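You operate a simulated robot arm through the tools that you are given. There is no shell and no other tool. Be economical: measure what you need, move in short steps, check, and stop when the job is done.

You run a simulated robot arm. Do the job below in one go: nothing can be reset, and whatever is moved stays where it is left.

JOB
Press the steaming curd smooth in the hand press and put it back on the small board.
Fine: leave the press tray out and the other curd alone. Where these are worked on the way, their far stop is far enough and under half their travel is too little: press tray.

Only the result counts: the job must be done as asked and must still hold three seconds after the hand-in. Knocking over, shifting, dropping, spilling or breaking anything else fails it.

ROBOT AND FRAMES
A 7-joint arm with a two-finger parallel gripper, fixed in place. Base frame: the origin is at the foot of the arm, x ahead of it, y to its left, z up; the work surface is at about z = 0. Readings come in mm, degrees, newtons and seconds.
With the tool pointing down near the work surface it reaches from about 240 to 620 mm from the base axis. Its first joint turns from -66.0 to 66.0 degrees. Payload 2.6 kg.
Tool frame: the origin (TCP) lies between the finger pads and is the grasp point; the fingertips stand 30 mm ahead of it; z points along the fingers, y is the line along which they close. Largest opening 94 mm; finger width 28, thickness 10; the body of the gripper, 50 by 96 mm, starts 55 mm behind the TCP.
Orientation is that of the tool frame in the base frame, as [roll, pitch, yaw] about the fixed x, y, z axes, in that order (R = Rz(yaw) Ry(pitch) Rx(roll)). With the fingers straight down and closing along the base's y, the tool's x points along the base's -x, its y along +y and its z along -z.

CONTROLS
- The arm moves only by the tool send_rows. Its argument "deltas" is a list of rows, each a list of 3 entries, a list of its own where there are three numbers: the shift along the tool's x, y, z in mm, then the turn, a rotation vector about the tool's x, y, z in degrees, then the closure in counts, from 0 (fully open) to 255 (shut). In form: [[[tx, ty, tz], [rx, ry, rz], hand], ...]. A call has 1 to 10 rows; each row shifts and turns the commanded pose from where the row before left it, along the tool's axes as they then stand. Rows are played at 5 a second. More than 50 mm and 8.6 degrees between two rows, or a gripper value outside its range, and nothing of the call is played. Where a pose cannot be reached the arm comes as near as it can. A force on the tool above 90 N (or 10 N above the force at the start of the call, whichever is more), or a blocked arm, ends the call early, and 0.2 s more pass. Each finger travels about 72 mm/s and halts on what it meets, pressing with about 27 N; the grip force reading is that of the motor and also rises with nothing between the fingers. The clock runs only during rows and for 0.2 s after the last one: add rows that do not move to give the fingers time. It gives the time, the measured TCP pose, the force on the tool (base axes), the opening and the grip force at its end, in the units of the frame above (readings bear some noise), with the torque about the TCP (base axes, N m) and any sound that the robot's microphone picked up.
- Cameras (640 x 400 px; columns grow to the right, rows downward): "scene" is fixed at [36.1, 427.4, 574.9]; the picture's right is [-0.80, -0.60, 0.00], its down [-0.29, 0.39, -0.87] and it looks along [0.52, -0.70, -0.49] (base axes); focal length 247 px, centre (320, 200). "wrist" rides on the gripper at [76, 14, -103] in the tool frame; the picture's right is [-0.18, 0.98, 0.00], its down [-0.75, -0.14, -0.64] and it looks along [-0.63, -0.12, 0.77] (tool axes); focal length 243 px, centre (320, 200). There is no depth. A picture from a camera that has moved, and an enlarged one, comes with that camera's place and axes in the base frame and with its lens.
- grab_frame(camera): a new picture of that camera. No time passes.
- zoom(camera, box): a new picture of the part [left, top, right, bottom] of that camera's present view, enlarged. No time passes.
- job_done(): hands the job in; it is judged then, once.

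Work in short steps. Places have to be worked out from the pictures, the camera data and where the tool is seen: move nearer, look again, correct. Check each grasp and each placing, and mend what went wrong. You have 120 turns and 68 pictures in all, those below and enlarged ones among them. Open the gripper and draw the arm clear of the work before you hand the job in, unless the task says otherwise; then end with one line.

The tools are called after ">>>" as name(argument=value, ...) on one line, values as JSON. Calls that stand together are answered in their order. send_rows: Moves the arm, as the interface text tells. Its arguments: {"type":"object","properties":{"deltas":{"type":"array"}},"required":["deltas"]} The other tools are called the same way: grab_frame (camera) takes a picture; zoom (camera, box) takes an enlarged picture of a part of a camera's view; job_done () hands the job in.

At the start:

```text
time: 0.0
tool_pos: [397.9, -29.2, 390.4]
tcp_rot: [-179.9, 0.0, -180.0]
contact_force: [-0.1, -0.8, 0.5]
wrist_torque: [-0.01, -0.02, -0.01]
gripper_width: 94.2
grasp_force: 0.1
```

scene: 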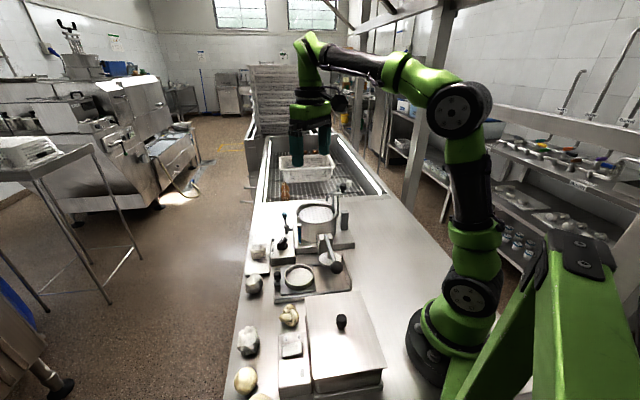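
wrist: 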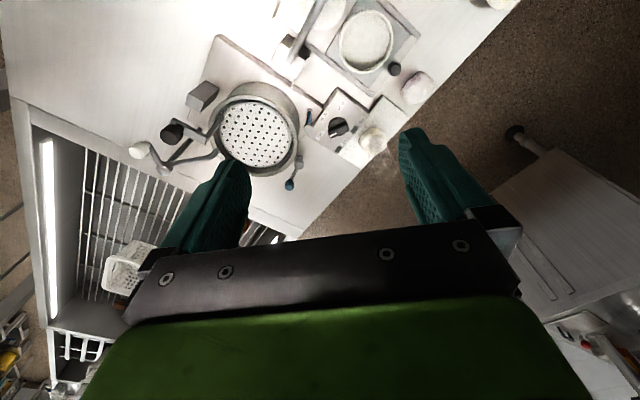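

I start by enlarging the workspace in the scene view to identify the objects.

>>> zoom(camera="scene", box=[220, 180, 400, 300])

>>> zoom(camera="scene", box=[220, 280, 400, 400])

>>> zoom(camera="wrist", box=[120, 0, 460, 212])

```text
3.33 times, centred on (310, 240) of scene
camera zoom: at [36.1, 427.4, 574.9], right [-0.8, -0.6, 0.0], down [-0.29, 0.39, -0.87], along [0.52, -0.7, -0.49], focal length 823 px, centre (353, 67)
```

zoom: 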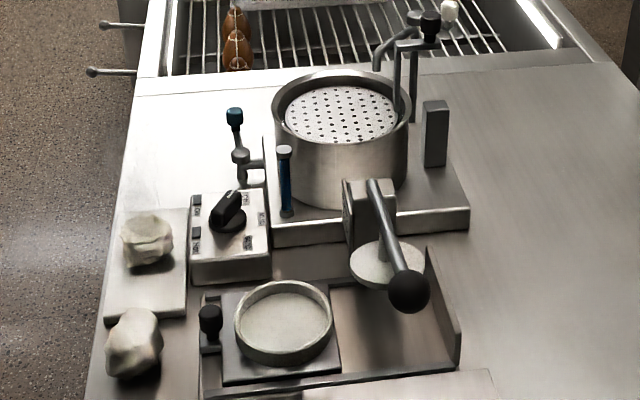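

```text
3.33 times, centred on (310, 340) of scene
camera zoom: at [36.1, 427.4, 574.9], right [-0.8, -0.6, 0.0], down [-0.29, 0.39, -0.87], along [0.52, -0.7, -0.49], focal length 823 px, centre (353, -267)
```

zoom: 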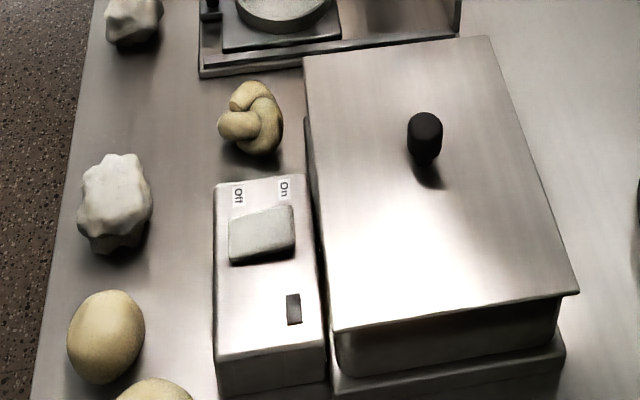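

```text
1.88 times, centred on (290, 106) of wrist
camera zoom: at [322.1, -14.8, 491.1], right [0.18, 0.98, 0.0], down [0.75, -0.14, 0.64], along [0.63, -0.12, -0.77], focal length 457 px, centre (376, 377)
```

zoom: 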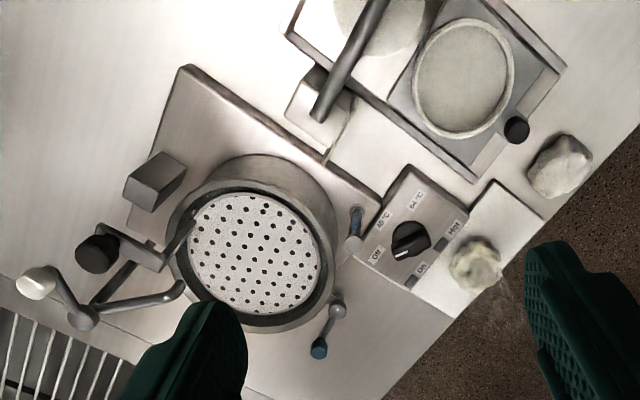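

The press (ring tray, plunger, lever with ball) is around (360, 20), and a small board with a curd is near (575, 50). I move the wrist camera back and lower to see the press and the curds better.

>>> send_rows(deltas=[[[33, 17, 20], [0, 0, 0], 0], [[33, 17, 20], [0, 0, 0], 0], [[33, 17, 20], [0, 0, 0], 0], [[0, 0, 0], [0, 0, 0], 0]])

>>> grab_frame(camera="wrist")

>>> zoom(camera="scene", box=[230, 220, 305, 370])

```text
time: 1.0
tool_pos: [298.6, 20.7, 330.8]
tcp_rot: [-180.0, 0.1, -180.0]
contact_force: [-0.5, 0.2, -0.6]
wrist_torque: [-0.01, 0.0, 0.03]
gripper_width: 94.1
grasp_force: 0.0
```

```text
62 pictures are left
camera wrist: at [222.2, 35.3, 431.9], right [0.18, 0.98, 0.0], down [0.75, -0.14, 0.64], along [0.63, -0.12, -0.77], focal length 243 px, centre (320, 200)
```

wrist: 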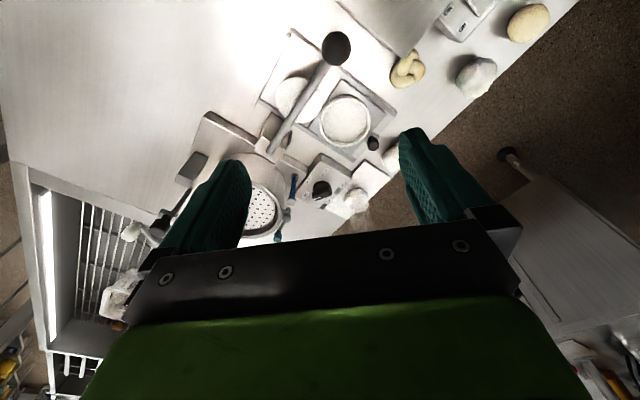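

```text
2.67 times, centred on (268, 295) of scene
camera zoom: at [36.0, 427.4, 574.9], right [-0.8, -0.6, 0.0], down [-0.29, 0.39, -0.87], along [0.52, -0.7, -0.49], focal length 658 px, centre (460, -53)
```

zoom: 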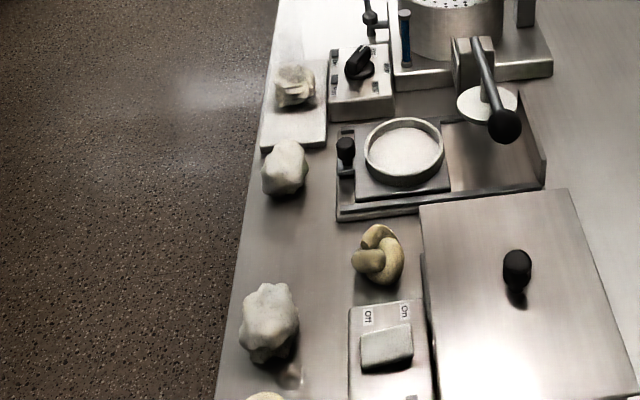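

There seem to be pale wisps; I zoom on each white curd to tell which one steams.

>>> zoom(camera="scene", box=[220, 215, 292, 305])

>>> zoom(camera="wrist", box=[240, 20, 500, 220])

```text
4.44 times, centred on (256, 260) of scene
camera zoom: at [36.0, 427.4, 574.9], right [-0.8, -0.6, 0.0], down [-0.29, 0.39, -0.87], along [0.52, -0.7, -0.49], focal length 1097 px, centre (604, -67)
```

zoom: 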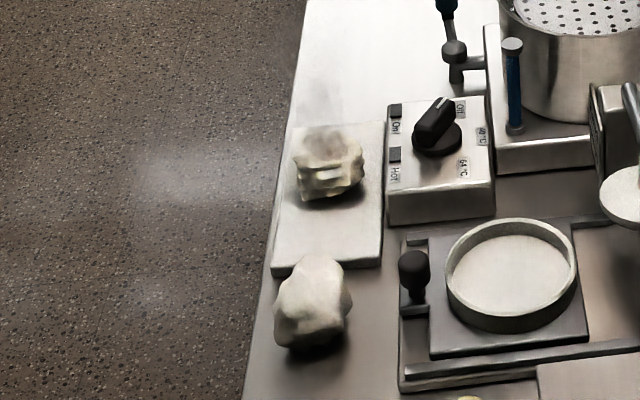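

```text
2.00 times, centred on (370, 120) of wrist
camera zoom: at [222.2, 35.3, 431.9], right [0.18, 0.98, 0.0], down [0.75, -0.14, 0.64], along [0.63, -0.12, -0.77], focal length 485 px, centre (220, 360)
```

zoom: 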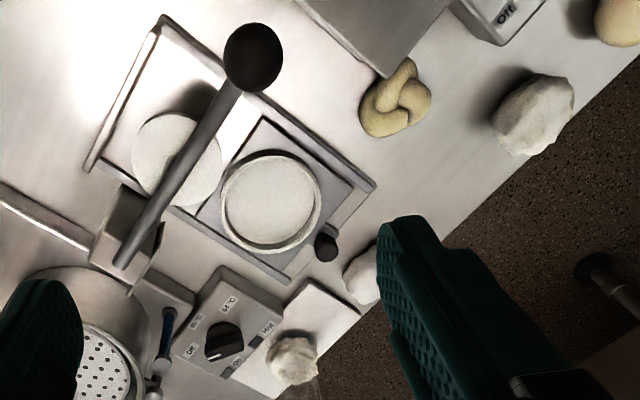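

The haze rises from the curd on the board, so that is the steaming one; the curd near (484,143) is the other one. I move the wrist camera toward the board curd to measure it.

>>> send_rows(deltas=[[[-40, 6, 20], [0, 0, 0], 0], [[-40, 6, 20], [0, 0, 0], 0], [[-40, 6, 20], [0, 0, 0], 0], [[-40, 6, 20], [0, 0, 0], 0], [[-40, 6, 20], [0, 0, 0], 0], [[0, 0, 0], [0, 0, 0], 0]])

>>> grab_frame(camera="wrist")

>>> grab_frame(camera="scene")

```text
time: 2.4
tool_pos: [495.9, 52.7, 230.8]
tcp_rot: [-180.0, 0.1, 179.9]
contact_force: [-0.4, -0.4, 0.3]
wrist_torque: [-0.04, 0.0, 0.0]
gripper_width: 93.9
grasp_force: 0.0
```

```text
58 pictures are left
camera wrist: at [419.4, 67.2, 331.6], right [0.18, 0.98, 0.0], down [0.75, -0.14, 0.64], along [0.63, -0.12, -0.77], focal length 243 px, centre (320, 200)
```

wrist: 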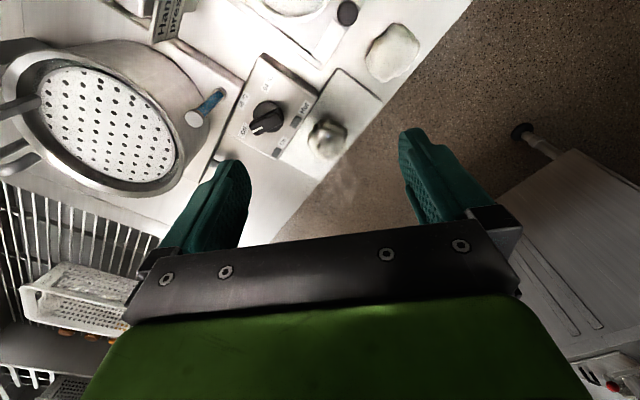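

```text
57 pictures are left
```

scene: 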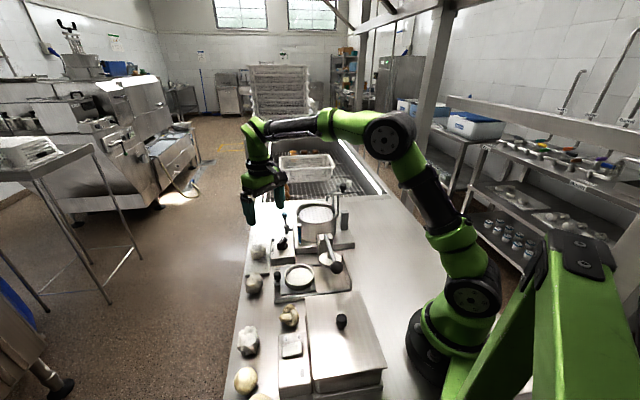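

The curd is at about (570, 49), and the board, box and press are all turned about 48°. I turn the tool by 48° so it closes along the board's free direction, then hover over the curd.

>>> send_rows(deltas=[[[0, 0, 0], [0, 0, -8], 0], [[0, 0, 0], [0, 0, -8], 0], [[0, 0, 0], [0, 0, -8], 0], [[0, 0, 0], [0, 0, -8], 0], [[0, 0, 0], [0, 0, -8], 0], [[0, 0, 0], [0, 0, -8], 0], [[-23, -28, 30], [0, 0, 0], 0], [[-23, -28, 30], [0, 0, 0], 0], [[0, 0, 0], [0, 0, 0], 0]])

>>> grab_frame(camera="wrist")

>>> zoom(camera="scene", box=[210, 160, 354, 250])

```text
time: 4.4
tool_pos: [573.2, 48.6, 168.1]
tcp_rot: [-180.0, 0.0, -132.0]
contact_force: [0.5, -1.1, -0.9]
wrist_torque: [-0.01, 0.02, -0.02]
gripper_width: 94.3
grasp_force: 0.0
```

```text
56 pictures are left
camera wrist: at [511.1, 1.5, 270.3], right [-0.61, 0.79, 0.0], down [0.61, 0.47, 0.64], along [0.51, 0.39, -0.77], focal length 243 px, centre (320, 200)
```

wrist: 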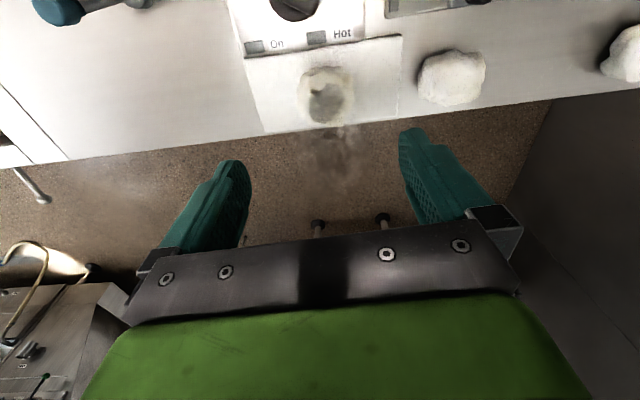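

```text
4.44 times, centred on (282, 205) of scene
camera zoom: at [36.1, 427.4, 574.9], right [-0.8, -0.6, 0.0], down [-0.29, 0.39, -0.87], along [0.52, -0.7, -0.49], focal length 1097 px, centre (489, 178)
```

zoom: 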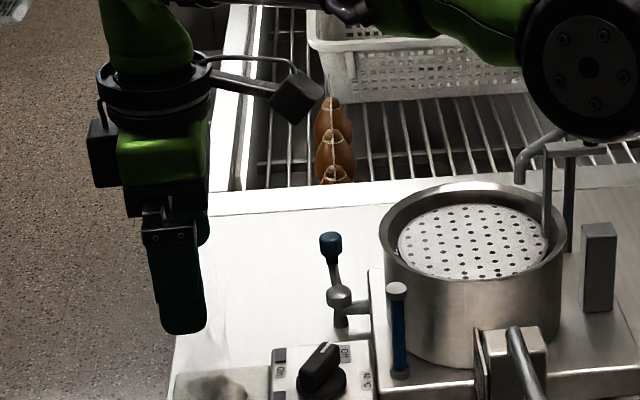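

The curd is at about (566, 50), 51 mm wide. I centre over it and descend to a TCP height of 85 to check alignment.

>>> send_rows(deltas=[[[3.6, 6, 41], [0, 0, 0], 0], [[0, 0, 42], [0, 0, 0], 0], [[0, 0, 0], [0, 0, 0], 0]])

>>> zoom(camera="scene", box=[210, 200, 338, 280])

>>> grab_frame(camera="wrist")

```text
time: 5.2
tool_pos: [564.0, 51.2, 86.3]
tcp_rot: [-179.9, 0.0, -131.9]
contact_force: [-1.1, -0.5, 0.2]
wrist_torque: [-0.02, 0.02, 0.0]
gripper_width: 94.2
grasp_force: 0.1
```

```text
5.00 times, centred on (274, 240) of scene
camera zoom: at [36.1, 427.4, 574.9], right [-0.8, -0.6, 0.0], down [-0.29, 0.39, -0.87], along [0.52, -0.7, -0.49], focal length 1234 px, centre (550, 0)
```

zoom: 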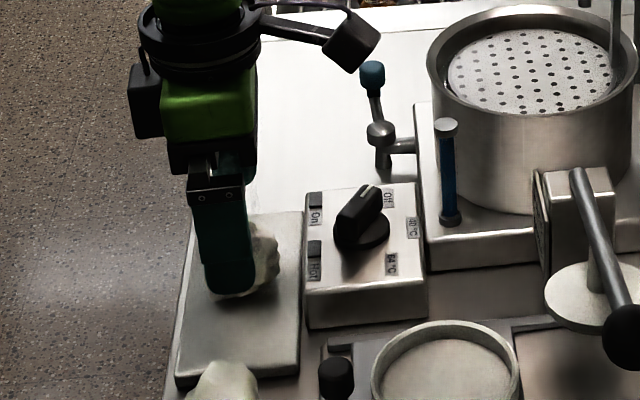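

```text
53 pictures are left
camera wrist: at [503.1, 4.2, 187.5], right [-0.61, 0.79, 0.0], down [0.61, 0.47, 0.64], along [0.51, 0.39, -0.77], focal length 243 px, centre (320, 200)
```

wrist: 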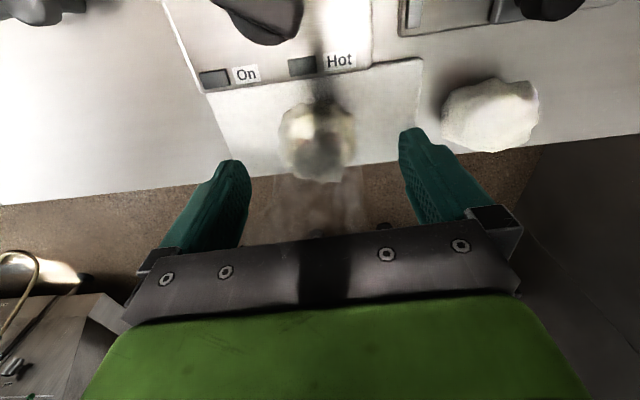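

Curd and fingers line up (and I find the scene camera is biased by about 0.009 in u, so ball ≈ (266,44,135), ring ≈ (388,48)). I lower to TCP 52 and close.

>>> send_rows(deltas=[[[0, 0, 17], [0, 0, 0], 0], [[0, 0, 17], [0, 0, 0], 0], [[0, 0, 0], [0, 0, 0], 150], [[0, 0, 0], [0, 0, 0], 255], [[0, 0, 0], [0, 0, 0], 255], [[0, 0, 0], [0, 0, 0], 255]])

>>> zoom(camera="scene", box=[210, 200, 338, 280])

```text
time: 6.6
tool_pos: [565.7, 49.2, 50.3]
tcp_rot: [-180.0, 0.0, -132.0]
contact_force: [0.3, -0.3, 0.3]
wrist_torque: [0.0, -0.02, -0.01]
gripper_width: 56.3
grasp_force: 27.4
```

```text
5.00 times, centred on (274, 240) of scene
camera zoom: at [36.1, 427.4, 574.9], right [-0.8, -0.6, 0.0], down [-0.29, 0.39, -0.87], along [0.52, -0.7, -0.49], focal length 1234 px, centre (550, 0)
```

zoom: 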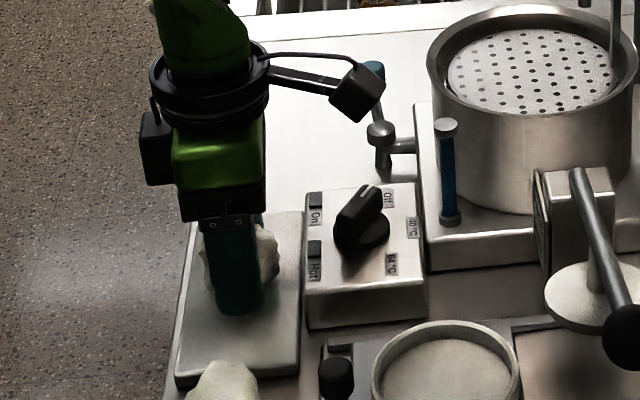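

The curd is held (56 mm). I lift it and carry it over toward the ring at (388, 48), staying high.

>>> send_rows(deltas=[[[0, 0, -45], [0, 0, 0], 255], [[0, 0, -45], [0, 0, 0], 255], [[30, 33, 0], [0, 0, 0], 255], [[30, 33, 0], [0, 0, 0], 255], [[30, 33, 0], [0, 0, 0], 255], [[30, 33, 0], [0, 0, 0], 255], [[0, 0, 0], [0, 0, 0], 255]])

>>> grab_frame(camera="wrist")

>>> zoom(camera="scene", box=[220, 200, 380, 300])

```text
time: 8.2
tool_pos: [389.3, 49.7, 143.8]
tcp_rot: [-180.0, 0.0, -132.1]
contact_force: [0.1, -0.4, -0.3]
wrist_torque: [0.03, -0.01, -0.02]
gripper_width: 0.2
grasp_force: 26.7
```

```text
51 pictures are left
camera wrist: at [327.4, 2.7, 246.2], right [-0.61, 0.8, 0.0], down [0.61, 0.46, 0.64], along [0.51, 0.39, -0.77], focal length 243 px, centre (320, 200)
```

wrist: 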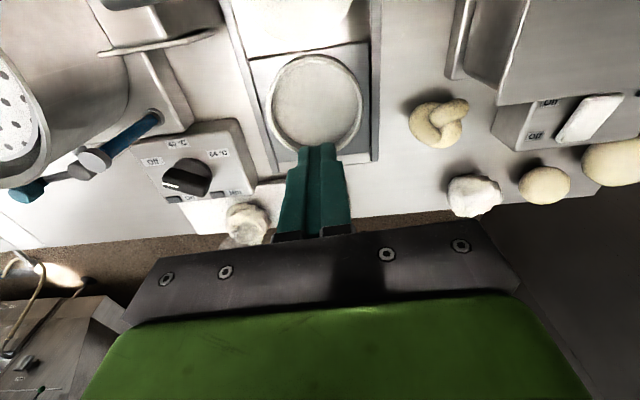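

```text
4.00 times, centred on (300, 250) of scene
camera zoom: at [36.0, 427.4, 574.9], right [-0.8, -0.6, 0.0], down [-0.29, 0.39, -0.87], along [0.52, -0.7, -0.49], focal length 987 px, centre (400, 0)
```

zoom: 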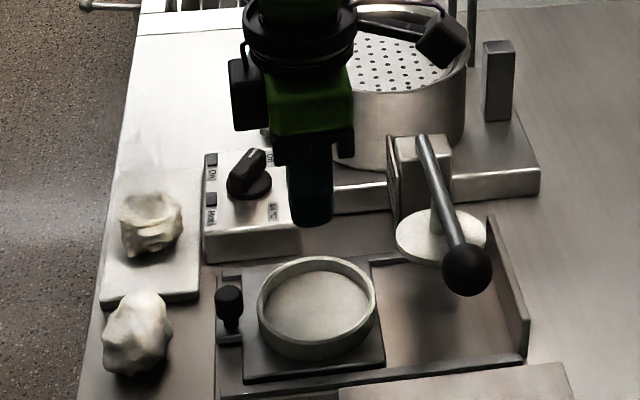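

The curd slipped out while lifting and stayed on the board, probably because I gripped it too high. I go back over the board open-handed and re-measure.

>>> send_rows(deltas=[[[-30, -33, 0], [0, 0, 0], 0], [[-30, -33, 0], [0, 0, 0], 0], [[-30, -33, 0], [0, 0, 0], 0], [[-30, -33, 0], [0, 0, 0], 0], [[0, 0, 30], [0, 0, 0], 0], [[0, 0, 0], [0, 0, 0], 0]])

>>> grab_frame(camera="wrist")

>>> zoom(camera="scene", box=[220, 220, 316, 280])

```text
time: 9.6
tool_pos: [565.4, 49.4, 111.8]
tcp_rot: [-180.0, 0.0, -132.1]
contact_force: [-0.3, 0.1, 0.0]
wrist_torque: [0.01, 0.03, -0.03]
gripper_width: 94.0
grasp_force: 0.0
```

```text
49 pictures are left
camera wrist: at [502.4, 4.0, 213.7], right [-0.61, 0.79, 0.0], down [0.61, 0.47, 0.64], along [0.51, 0.39, -0.77], focal length 243 px, centre (320, 200)
```

wrist: 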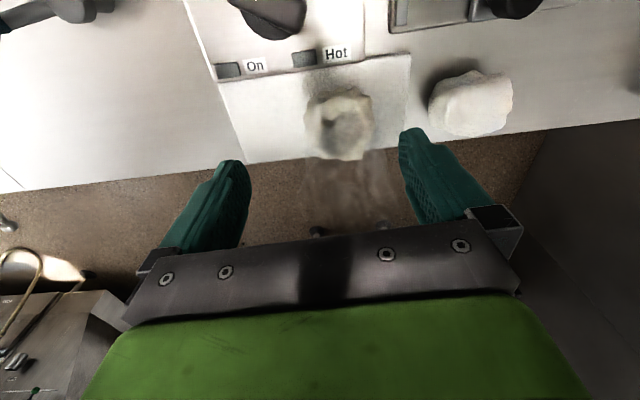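

```text
6.67 times, centred on (268, 250) of scene
camera zoom: at [36.1, 427.4, 574.9], right [-0.8, -0.6, 0.0], down [-0.29, 0.39, -0.87], along [0.52, -0.7, -0.49], focal length 1645 px, centre (667, -133)
```

zoom: 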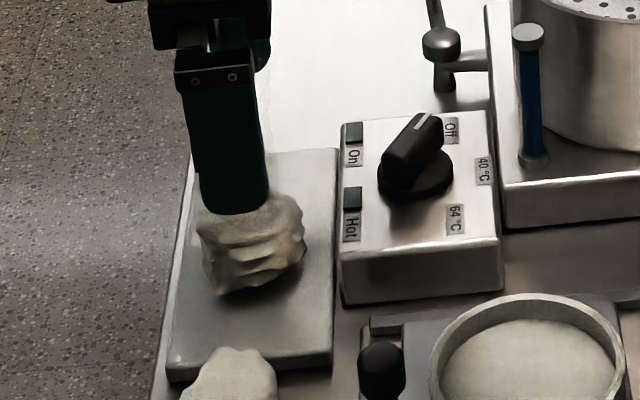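

The curd is now near (556, 63), still well on the board. I shift over it and grip lower (TCP about 43), then lift only a little to test.

>>> send_rows(deltas=[[[-3.8, 16, 0], [0, 0, 0], 0], [[0, 0, 34], [0, 0, 0], 0], [[0, 0, 34], [0, 0, 0], 0], [[0, 0, 0], [0, 0, 0], 0]])

>>> zoom(camera="scene", box=[220, 220, 316, 280])

>>> grab_frame(camera="wrist")

```text
time: 10.6
tool_pos: [553.4, 61.9, 43.1]
tcp_rot: [-180.0, 0.1, -132.1]
contact_force: [-0.2, -0.5, 0.2]
wrist_torque: [-0.01, -0.01, 0.01]
gripper_width: 94.0
grasp_force: 0.0
```

```text
6.67 times, centred on (268, 250) of scene
camera zoom: at [36.1, 427.4, 574.9], right [-0.8, -0.6, 0.0], down [-0.29, 0.39, -0.87], along [0.52, -0.7, -0.49], focal length 1645 px, centre (667, -133)
```

zoom: 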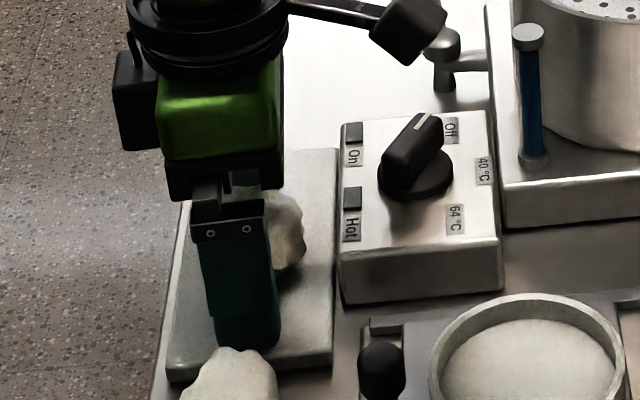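

```text
46 pictures are left
camera wrist: at [492.5, 15.9, 144.7], right [-0.61, 0.8, 0.0], down [0.61, 0.47, 0.64], along [0.51, 0.39, -0.77], focal length 243 px, centre (320, 200)
```

wrist: 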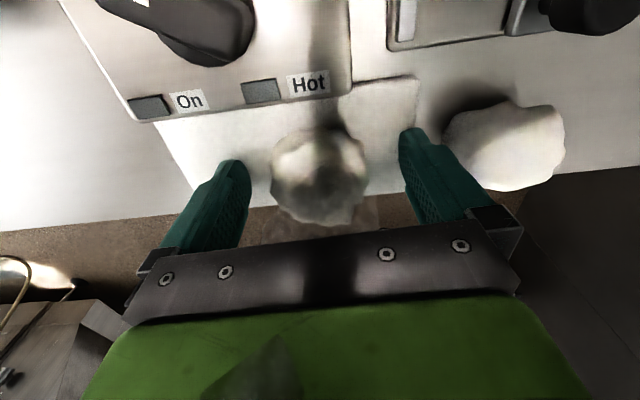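

Fingers straddle the curd, which is about 4 mm farther along -X of the tool. I correct that, close slowly and lift 10 mm to test the hold.

>>> send_rows(deltas=[[[-4.5, 0, 0], [0, 0, 0], 0], [[0, 0, 0], [0, 0, 0], 100], [[0, 0, 0], [0, 0, 0], 180], [[0, 0, 0], [0, 0, 0], 255], [[0, 0, 0], [0, 0, 0], 255], [[0, 0, -10], [0, 0, 0], 255], [[0, 0, 0], [0, 0, 0], 255]])

>>> zoom(camera="scene", box=[220, 220, 316, 280])

```text
time: 12.2
tool_pos: [557.7, 66.2, 53.9]
tcp_rot: [-180.0, 0.0, -132.0]
contact_force: [0.3, 0.5, -0.9]
wrist_torque: [0.01, 0.0, -0.05]
gripper_width: 56.4
grasp_force: 26.9
```

```text
6.67 times, centred on (268, 250) of scene
camera zoom: at [36.1, 427.4, 574.9], right [-0.8, -0.6, 0.0], down [-0.29, 0.39, -0.87], along [0.52, -0.7, -0.49], focal length 1645 px, centre (667, -133)
```

zoom: 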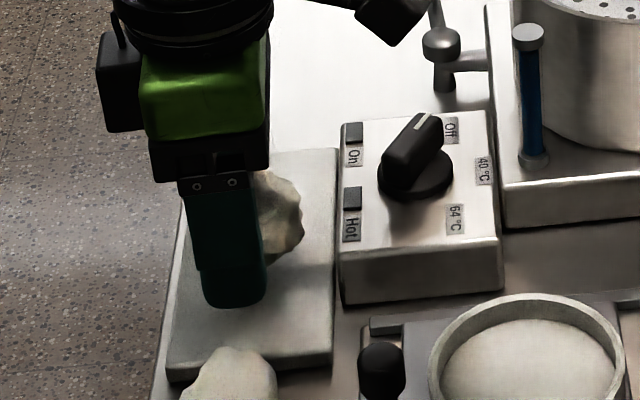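

Still held at 56 mm. I lift on slowly and check again.

>>> send_rows(deltas=[[[0, 0, -12], [0, 0, 0], 255], [[0, 0, -12], [0, 0, 0], 255], [[0, 0, -12], [0, 0, 0], 255], [[0, 0, -12], [0, 0, 0], 255], [[0, 0, -12], [0, 0, 0], 255], [[0, 0, -12], [0, 0, 0], 255], [[0, 0, 0], [0, 0, 0], 255]])

>>> zoom(camera="scene", box=[200, 200, 328, 280])

```text
time: 13.8
tool_pos: [557.1, 66.4, 127.8]
tcp_rot: [-180.0, 0.0, -132.0]
contact_force: [0.0, -0.8, -0.8]
wrist_torque: [0.02, 0.0, 0.0]
gripper_width: 56.4
grasp_force: 26.8
```

```text
5.00 times, centred on (264, 240) of scene
camera zoom: at [36.1, 427.4, 574.9], right [-0.8, -0.6, 0.0], down [-0.29, 0.39, -0.87], along [0.52, -0.7, -0.49], focal length 1234 px, centre (600, 0)
```

zoom: 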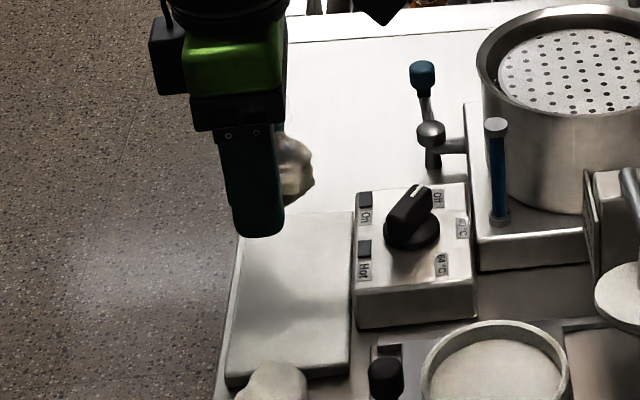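

The curd is securely held now. I carry it to above the ring.

>>> send_rows(deltas=[[[21, 18.6, 0], [0, 0, 0], 255], [[21, 18.6, 0], [0, 0, 0], 255], [[21, 18.6, 0], [0, 0, 0], 255], [[21, 18.6, 0], [0, 0, 0], 255], [[21, 18.6, 0], [0, 0, 0], 255], [[20.4, 18.8, 0], [0, 0, 0], 255], [[0, 0, 0], [0, 0, 0], 255]])

>>> grab_frame(camera="wrist")

>>> zoom(camera="scene", box=[236, 210, 364, 290])

```text
time: 15.4
tool_pos: [390.2, 48.7, 125.7]
tcp_rot: [179.9, 0.0, -132.0]
contact_force: [-0.3, -0.5, -0.6]
wrist_torque: [0.03, 0.0, 0.0]
gripper_width: 56.4
grasp_force: 27.2
```

```text
43 pictures are left
camera wrist: at [328.1, 1.9, 228.0], right [-0.61, 0.79, 0.0], down [0.61, 0.47, 0.64], along [0.51, 0.39, -0.77], focal length 243 px, centre (320, 200)
```

wrist: 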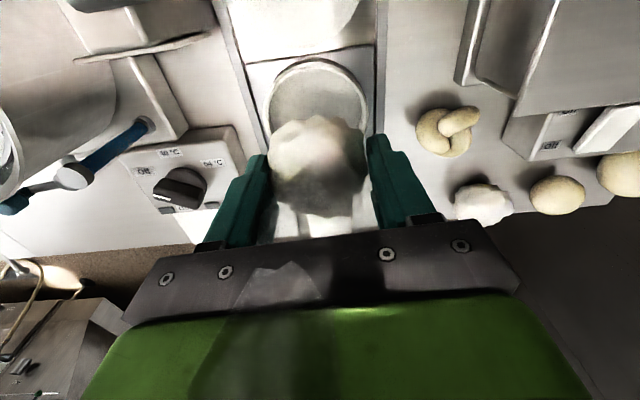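

```text
5.00 times, centred on (300, 250) of scene
camera zoom: at [36.1, 427.4, 574.9], right [-0.8, -0.6, 0.0], down [-0.29, 0.39, -0.87], along [0.52, -0.7, -0.49], focal length 1234 px, centre (420, -50)
```

zoom: 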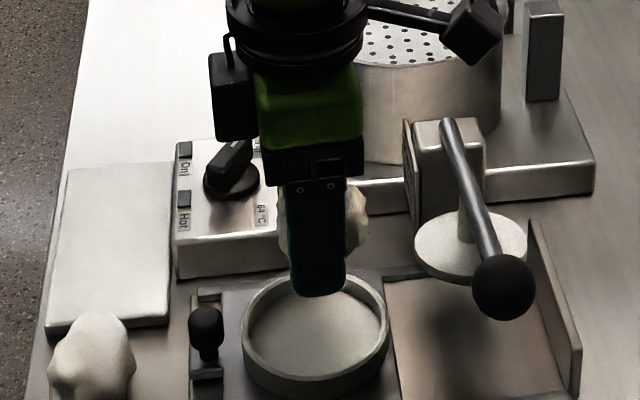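

Curd and ring line up within about 3 mm. I lower to TCP 62 (fingertips just above the rim) and check.

>>> send_rows(deltas=[[[0, 0, 20], [0, 0, 0], 255], [[0, 0, 20], [0, 0, 0], 255], [[0, 0, 14], [0, 0, 0], 255], [[0, 0, 10], [0, 0, 0], 255], [[0, 0, 0], [0, 0, 0], 255]])

>>> zoom(camera="scene", box=[256, 230, 352, 290])

>>> grab_frame(camera="wrist")

```text
time: 16.6
tool_pos: [392.2, 49.0, 65.4]
tcp_rot: [-179.9, 0.2, -132.1]
contact_force: [-27.0, -8.5, 72.4]
wrist_torque: [0.73, 1.95, 1.1]
gripper_width: 56.4
grasp_force: 26.3
```

```text
6.67 times, centred on (304, 260) of scene
camera zoom: at [35.7, 427.3, 575.0], right [-0.8, -0.6, 0.0], down [-0.29, 0.39, -0.87], along [0.52, -0.7, -0.49], focal length 1645 px, centre (427, -200)
```

zoom: 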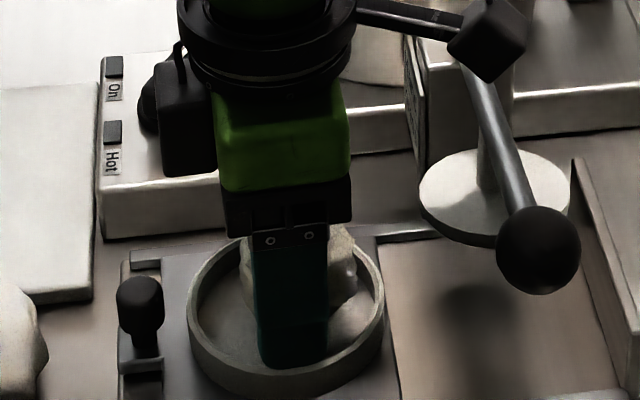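

```text
40 pictures are left
camera wrist: at [329.9, 1.7, 167.0], right [-0.6, 0.8, 0.0], down [0.61, 0.46, 0.64], along [0.51, 0.39, -0.77], focal length 243 px, centre (320, 200)
```

wrist: 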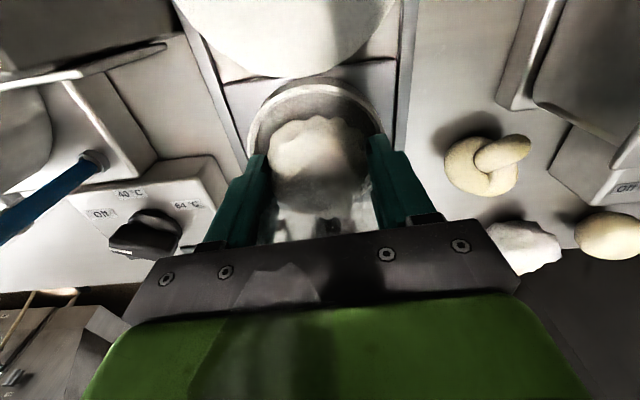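

I read 72 N upward: something, likely the near fingertip on the ring rim, is touching. I raise 6 mm and look closely.

>>> send_rows(deltas=[[[0, 0, -6], [0, 0, 0], 255], [[0, 0, 0], [0, 0, 0], 255]])

>>> zoom(camera="scene", box=[270, 240, 334, 280])

```text
time: 17.2
tool_pos: [391.3, 49.6, 69.0]
tcp_rot: [179.8, 0.0, -132.0]
contact_force: [-0.2, -0.2, -0.8]
wrist_torque: [-0.01, 0.0, 0.02]
gripper_width: 56.2
grasp_force: 27.0
```

```text
10.00 times, centred on (302, 260) of scene
camera zoom: at [36.1, 427.4, 574.9], right [-0.8, -0.6, 0.0], down [-0.29, 0.39, -0.87], along [0.52, -0.7, -0.49], focal length 2468 px, centre (500, -400)
```

zoom: 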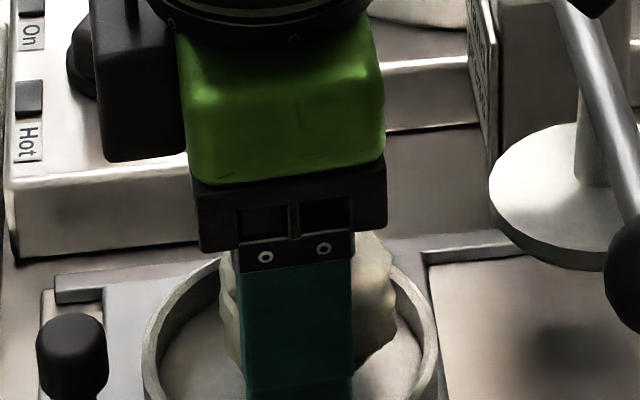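

No contact at TCP 69. I check the fingertip positions relative to the ring in the wrist view.

>>> zoom(camera="wrist", box=[220, 60, 420, 185])

```text
3.20 times, centred on (320, 122) of wrist
camera zoom: at [329.6, 2.6, 169.5], right [-0.61, 0.79, 0.0], down [0.61, 0.47, 0.64], along [0.51, 0.39, -0.77], focal length 776 px, centre (320, 448)
```

zoom: 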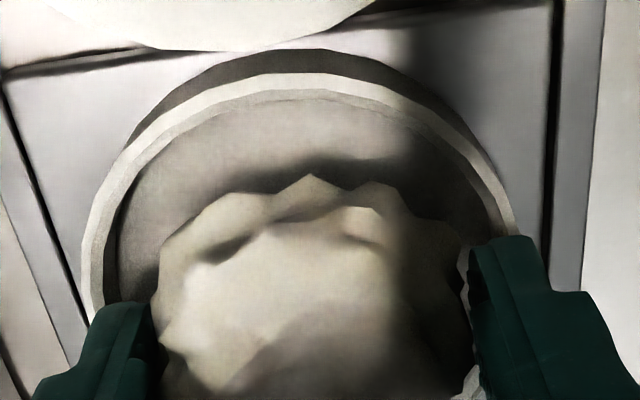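

The tips can't fit inside the ring, so I release from just above the rim: shift 2 mm in -Y, lower 2 mm and open.

>>> send_rows(deltas=[[[0, -2, 0], [0, 0, 0], 255], [[0, 0, 1.5], [0, 0, 0], 255], [[0, 0, 0], [0, 0, 0], 255], [[0, 0, 0], [0, 0, 0], 90], [[0, 0, 0], [0, 0, 0], 40], [[0, 0, 0], [0, 0, 0], 0], [[0, 0, 0], [0, 0, 0], 0]])

>>> grab_frame(camera="wrist")

```text
time: 18.8
tool_pos: [390.6, 46.7, 67.5]
tcp_rot: [180.0, 0.0, -132.0]
contact_force: [-0.4, -0.2, -0.2]
wrist_torque: [-0.02, -0.02, 0.02]
gripper_width: 94.1
grasp_force: 0.1
```

```text
37 pictures are left
camera wrist: at [330.9, 1.2, 169.3], right [-0.61, 0.79, 0.0], down [0.61, 0.47, 0.64], along [0.51, 0.39, -0.77], focal length 243 px, centre (320, 200)
```

wrist: 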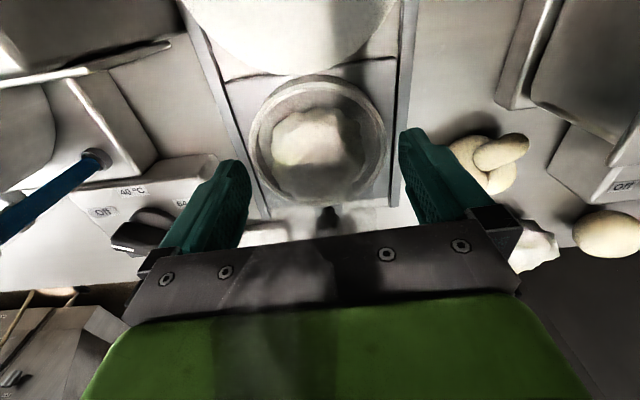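

The curd sits centred in the ring. I raise the gripper and move outward over the tray knob.

>>> send_rows(deltas=[[[0, 0, -30], [0, 0, 0], 0], [[0, 0, -25], [0, 0, 0], 0], [[-30, -1, 0], [0, 0, 0], 60], [[-31, -1, 0], [0, 0, 0], 100], [[0, 0, 0], [0, 0, 0], 100], [[0, 0, 0], [0, 0, 0], 100]])

>>> grab_frame(camera="wrist")

>>> zoom(camera="scene", box=[236, 210, 364, 290])

```text
time: 20.2
tool_pos: [435.2, 90.9, 120.4]
tcp_rot: [180.0, 0.1, -132.0]
contact_force: [-0.3, -0.1, -0.4]
wrist_torque: [0.01, 0.0, -0.02]
gripper_width: 57.2
grasp_force: 0.1
```

```text
36 pictures are left
camera wrist: at [373.9, 45.0, 222.7], right [-0.61, 0.79, 0.0], down [0.61, 0.47, 0.64], along [0.51, 0.39, -0.77], focal length 243 px, centre (320, 200)
```

wrist: 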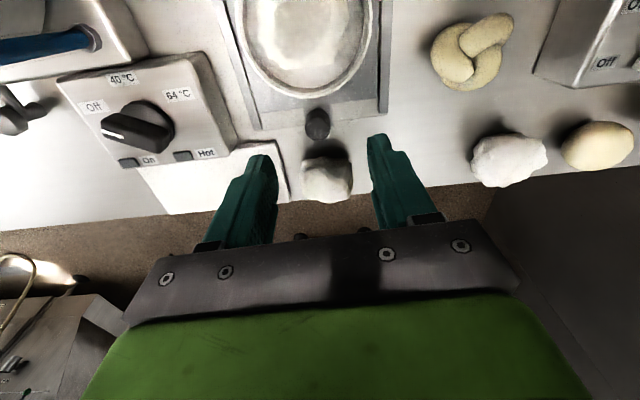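

```text
5.00 times, centred on (300, 250) of scene
camera zoom: at [36.1, 427.4, 574.9], right [-0.8, -0.6, 0.0], down [-0.29, 0.39, -0.87], along [0.52, -0.7, -0.49], focal length 1234 px, centre (420, -50)
```

zoom: 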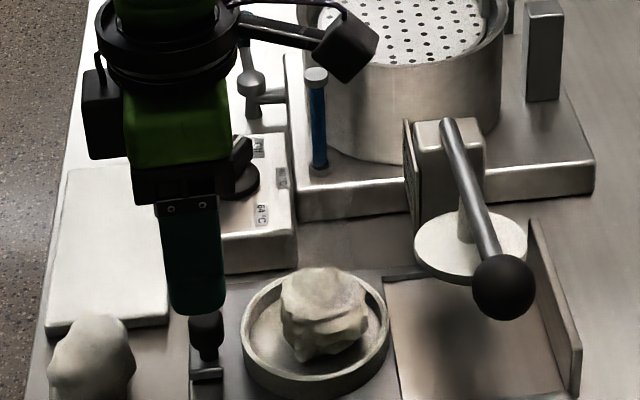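

The knob is at (433, 89), top about z 50. I lower so the tips flank its head and grip it.

>>> send_rows(deltas=[[[2.5, 0, 27], [0, 0, 0], 100], [[0, 0, 27], [0, 0, 0], 100], [[0, 0, 0], [0, 0, 0], 180], [[0, 0, 0], [0, 0, 0], 255], [[0, 0, 0], [0, 0, 0], 255]])

>>> zoom(camera="scene", box=[236, 220, 364, 300])

```text
time: 21.4
tool_pos: [434.1, 89.1, 65.8]
tcp_rot: [-179.9, 0.0, -132.0]
contact_force: [4.6, -3.1, -5.5]
wrist_torque: [0.04, -0.32, 0.02]
gripper_width: 19.0
grasp_force: 45.1
```

```text
5.00 times, centred on (300, 260) of scene
camera zoom: at [36.1, 427.4, 574.9], right [-0.8, -0.6, 0.0], down [-0.29, 0.39, -0.87], along [0.52, -0.7, -0.49], focal length 1234 px, centre (420, -100)
```

zoom: 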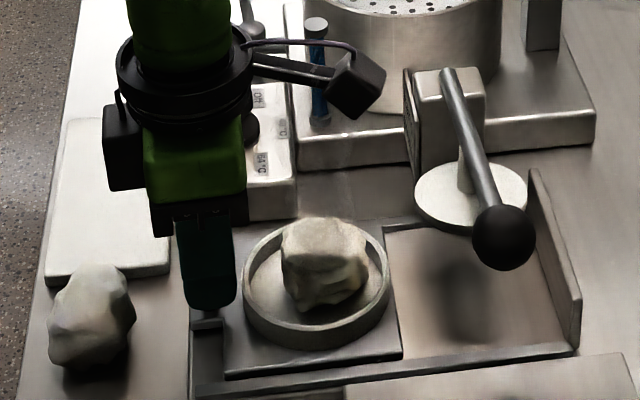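

Knob gripped (19 mm). I push the tray in about 40 mm and check that the curd will clear the plunger.

>>> send_rows(deltas=[[[10, 0, 0], [0, 0, 0], 255], [[10, 0, 0], [0, 0, 0], 255], [[10, 0, 0], [0, 0, 0], 255], [[10, 0, 0], [0, 0, 0], 255], [[0, 0, 0], [0, 0, 0], 255]])

>>> zoom(camera="scene", box=[256, 220, 384, 300])

```text
time: 22.6
tool_pos: [406.7, 58.9, 67.1]
tcp_rot: [179.9, -0.1, -132.0]
contact_force: [6.6, -6.4, -34.1]
wrist_torque: [-0.14, -0.21, 0.05]
gripper_width: 18.9
grasp_force: 45.4
```

```text
5.00 times, centred on (320, 260) of scene
camera zoom: at [36.2, 427.4, 574.9], right [-0.8, -0.6, 0.0], down [-0.29, 0.39, -0.87], along [0.52, -0.7, -0.49], focal length 1234 px, centre (320, -100)
```

zoom: 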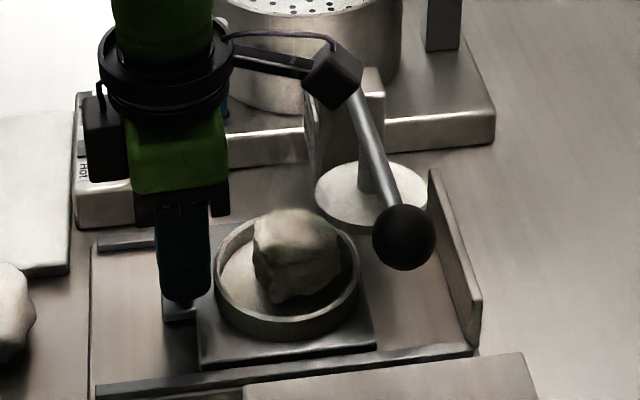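

The tray slides well. I continue 20 mm and check curd/plunger and camera/lever clearance.

>>> send_rows(deltas=[[[10, 0, 1], [0, 0, 0], 255], [[10, 0, 0], [0, 0, 0], 255], [[0, 0, 0], [0, 0, 0], 255]])

>>> zoom(camera="scene", box=[270, 220, 366, 280])

>>> grab_frame(camera="wrist")

```text
time: 23.4
tool_pos: [393.0, 46.2, 65.9]
tcp_rot: [179.8, 0.0, -132.0]
contact_force: [-4.1, 4.1, -23.2]
wrist_torque: [0.2, 0.07, 0.04]
gripper_width: 18.7
grasp_force: 44.9
```

```text
6.67 times, centred on (318, 250) of scene
camera zoom: at [36.2, 427.4, 574.9], right [-0.8, -0.6, 0.0], down [-0.29, 0.39, -0.87], along [0.52, -0.7, -0.49], focal length 1645 px, centre (333, -133)
```

zoom: 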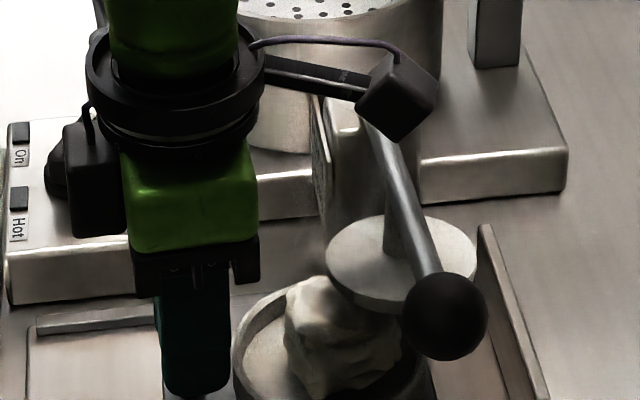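

```text
31 pictures are left
camera wrist: at [331.4, -0.8, 167.7], right [-0.61, 0.79, 0.0], down [0.61, 0.46, 0.64], along [0.51, 0.39, -0.77], focal length 243 px, centre (320, 200)
```

wrist: 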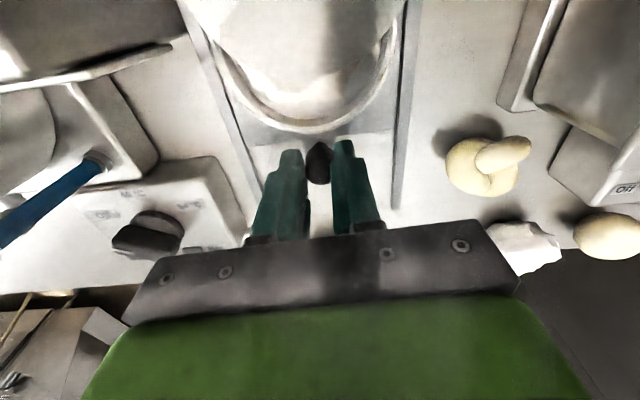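

The curd is passing under the plunger freely. I keep pushing toward the inner stop in small rows.

>>> send_rows(deltas=[[[8, 0, 0], [0, 0, 0], 255], [[8, 0, 0], [0, 0, 0], 255], [[5, 0, 0], [0, 0, 0], 255], [[0, 0, 0], [0, 0, 0], 255]])

>>> zoom(camera="scene", box=[276, 220, 372, 280])

```text
time: 24.4
tool_pos: [376.8, 31.6, 66.8]
tcp_rot: [179.5, 0.0, -131.9]
contact_force: [-23.0, 22.4, 7.8]
wrist_torque: [0.71, 0.59, 0.18]
gripper_width: 18.8
grasp_force: 44.8
```

```text
6.67 times, centred on (324, 250) of scene
camera zoom: at [36.0, 427.4, 574.9], right [-0.8, -0.6, 0.0], down [-0.29, 0.39, -0.87], along [0.52, -0.7, -0.49], focal length 1645 px, centre (293, -133)
```

zoom: 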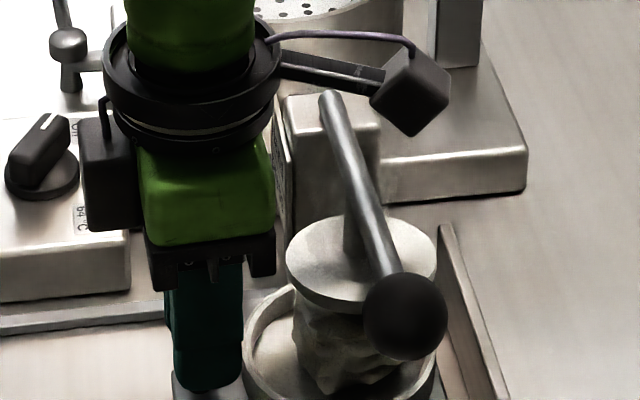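

A side force of about 32 N along +Y shows the rail runs slightly off my axis (about 45°). I relieve 2 mm in +Y and push on to the stop.

>>> send_rows(deltas=[[[0, 2, 0], [0, 0, 0], 255], [[4, 0.3, 0], [0, 0, 0], 255], [[4, 0.3, 0], [0, 0, 0], 255], [[0, 0, 0], [0, 0, 0], 255]])

```text
time: 25.4
tool_pos: [370.7, 24.2, 66.0]
tcp_rot: [179.8, 0.0, -131.9]
contact_force: [-6.1, 19.8, -23.9]
wrist_torque: [0.33, 0.36, 0.04]
gripper_width: 18.8
grasp_force: 44.7
```

>>> send_rows(deltas=[[[4, 0.5, 0], [0, 0, 0], 255], [[4, 0.5, 0], [0, 0, 0], 255], [[0, 0, 0], [0, 0, 0], 255]])

>>> zoom(camera="scene", box=[276, 220, 372, 280])

```text
time: 26.2
tool_pos: [368.2, 21.5, 69.7]
tcp_rot: [-179.7, 0.6, -131.6]
contact_force: [20.1, 31.4, -11.0]
wrist_torque: [0.95, -0.64, 0.04]
gripper_width: 18.6
grasp_force: 44.4
```

```text
6.67 times, centred on (324, 250) of scene
camera zoom: at [36.1, 427.4, 574.9], right [-0.8, -0.6, 0.0], down [-0.29, 0.39, -0.87], along [0.52, -0.7, -0.49], focal length 1645 px, centre (293, -133)
```

zoom: 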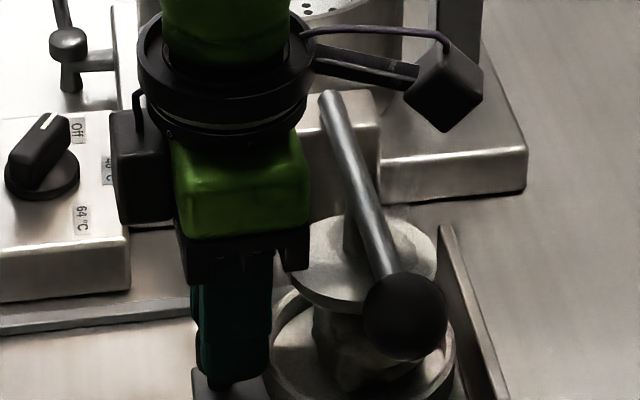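

Resistance of about 37 N after 95 mm, with the ring right under the plunger: the tray is at its inner stop. I relax, open and lift straight off the knob.

>>> send_rows(deltas=[[[-4, 0, 0], [0, 0, 0], 255], [[0, 0, 0], [0, 0, 0], 150], [[0, 0, 0], [0, 0, 0], 110], [[0, 0, -40], [0, 0, 0], 110], [[0, 0, -45], [0, 0, 0], 110], [[0, 0, -45], [0, 0, 0], 110], [[0, 0, 0], [0, 0, 0], 110]])

>>> grab_frame(camera="wrist")

>>> zoom(camera="scene", box=[276, 220, 372, 280])

```text
time: 27.8
tool_pos: [369.1, 23.6, 197.1]
tcp_rot: [-180.0, 0.0, -132.0]
contact_force: [-0.6, -0.4, 0.6]
wrist_torque: [-0.01, 0.01, -0.01]
gripper_width: 53.6
grasp_force: 0.1
```

```text
28 pictures are left
camera wrist: at [307.4, -22.9, 298.9], right [-0.61, 0.79, 0.0], down [0.61, 0.47, 0.64], along [0.51, 0.39, -0.77], focal length 243 px, centre (320, 200)
```

wrist: 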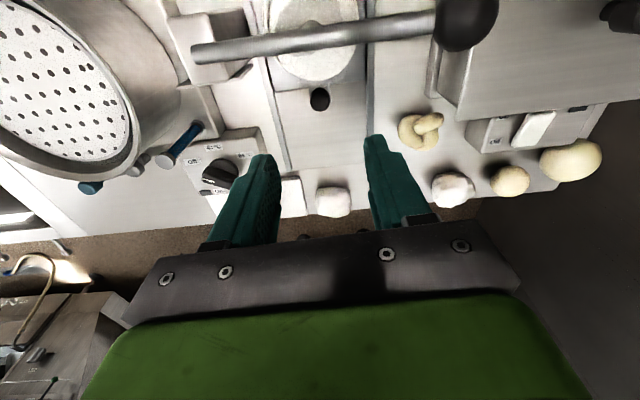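

```text
6.67 times, centred on (324, 250) of scene
camera zoom: at [36.1, 427.4, 574.9], right [-0.8, -0.6, 0.0], down [-0.29, 0.39, -0.87], along [0.52, -0.7, -0.49], focal length 1645 px, centre (293, -133)
```

zoom: 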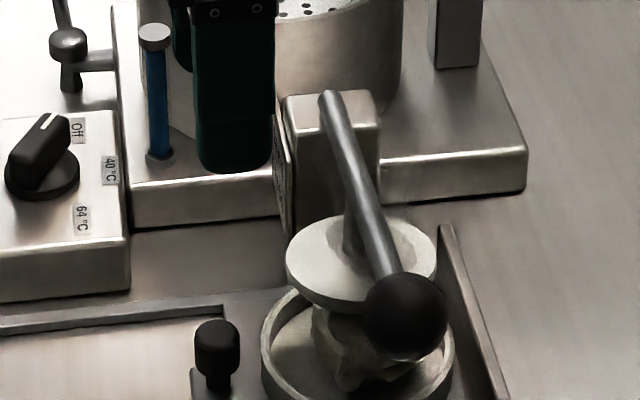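

The tray is in and the ball is at about (266, 45, 135), confirmed by both cameras. I close the fingers and move above the ball.

>>> send_rows(deltas=[[[0, 0, -15], [0, 0, 0], 255], [[17.8, 30.2, 0], [0, 0, 0], 255], [[17.8, 30.2, 0], [0, 0, 0], 255], [[17.8, 30.2, 0], [0, 0, 0], 255], [[0, 0, 0], [0, 0, 0], 255]])

>>> grab_frame(camera="wrist")

>>> zoom(camera="scene", box=[266, 200, 394, 280])

```text
time: 29.0
tool_pos: [265.7, 46.6, 211.8]
tcp_rot: [-180.0, 0.0, -132.1]
contact_force: [0.5, -0.6, -0.3]
wrist_torque: [-0.02, -0.02, 0.02]
gripper_width: 0.0
grasp_force: 26.6
```

```text
26 pictures are left
camera wrist: at [204.3, 0.0, 312.9], right [-0.61, 0.8, 0.0], down [0.61, 0.46, 0.64], along [0.51, 0.39, -0.77], focal length 243 px, centre (320, 200)
```

wrist: 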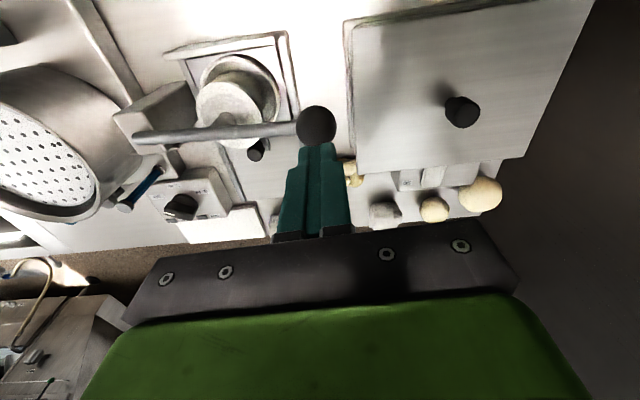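

```text
5.00 times, centred on (330, 240) of scene
camera zoom: at [36.0, 427.4, 574.9], right [-0.8, -0.6, 0.0], down [-0.29, 0.39, -0.87], along [0.52, -0.7, -0.49], focal length 1234 px, centre (270, 0)
```

zoom: 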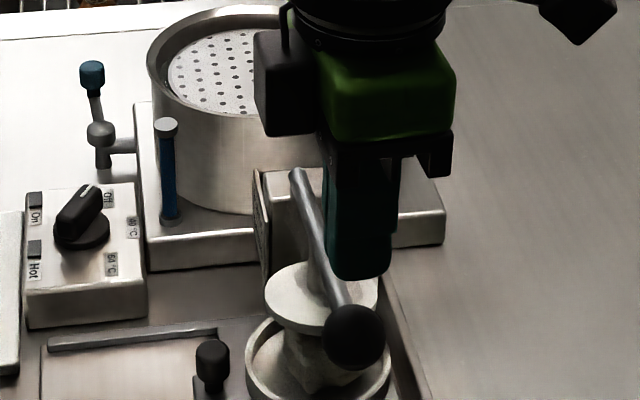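

The ball is at (266, 43.5, 135). I centre over it and come down to just above the top.

>>> send_rows(deltas=[[[2, -2, 25], [0, 0, 0], 255], [[0, 0, 8], [0, 0, 0], 255], [[0, 0, 5], [0, 0, 0], 255], [[0, 0, 5], [0, 0, 0], 255], [[0, 0, 0], [0, 0, 0], 255]])

>>> zoom(camera="scene", box=[276, 210, 388, 280])

```text
time: 30.2
tool_pos: [267.0, 41.1, 169.0]
tcp_rot: [180.0, 0.0, -132.0]
contact_force: [0.5, -0.1, 2.3]
wrist_torque: [0.01, 0.04, 0.02]
gripper_width: 0.0
grasp_force: 27.3
```

```text
5.71 times, centred on (332, 245) of scene
camera zoom: at [36.1, 427.4, 574.9], right [-0.8, -0.6, 0.0], down [-0.29, 0.39, -0.87], along [0.52, -0.7, -0.49], focal length 1410 px, centre (251, -57)
```

zoom: 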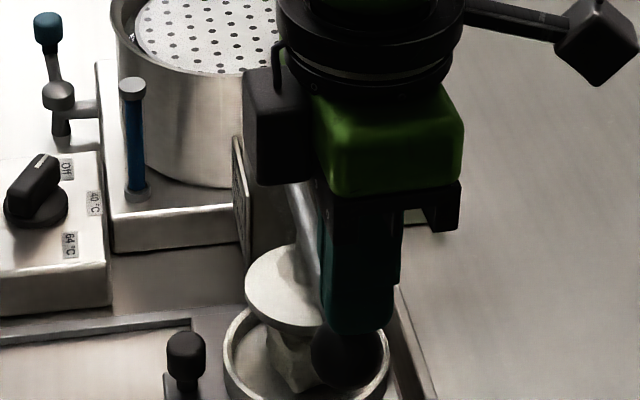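

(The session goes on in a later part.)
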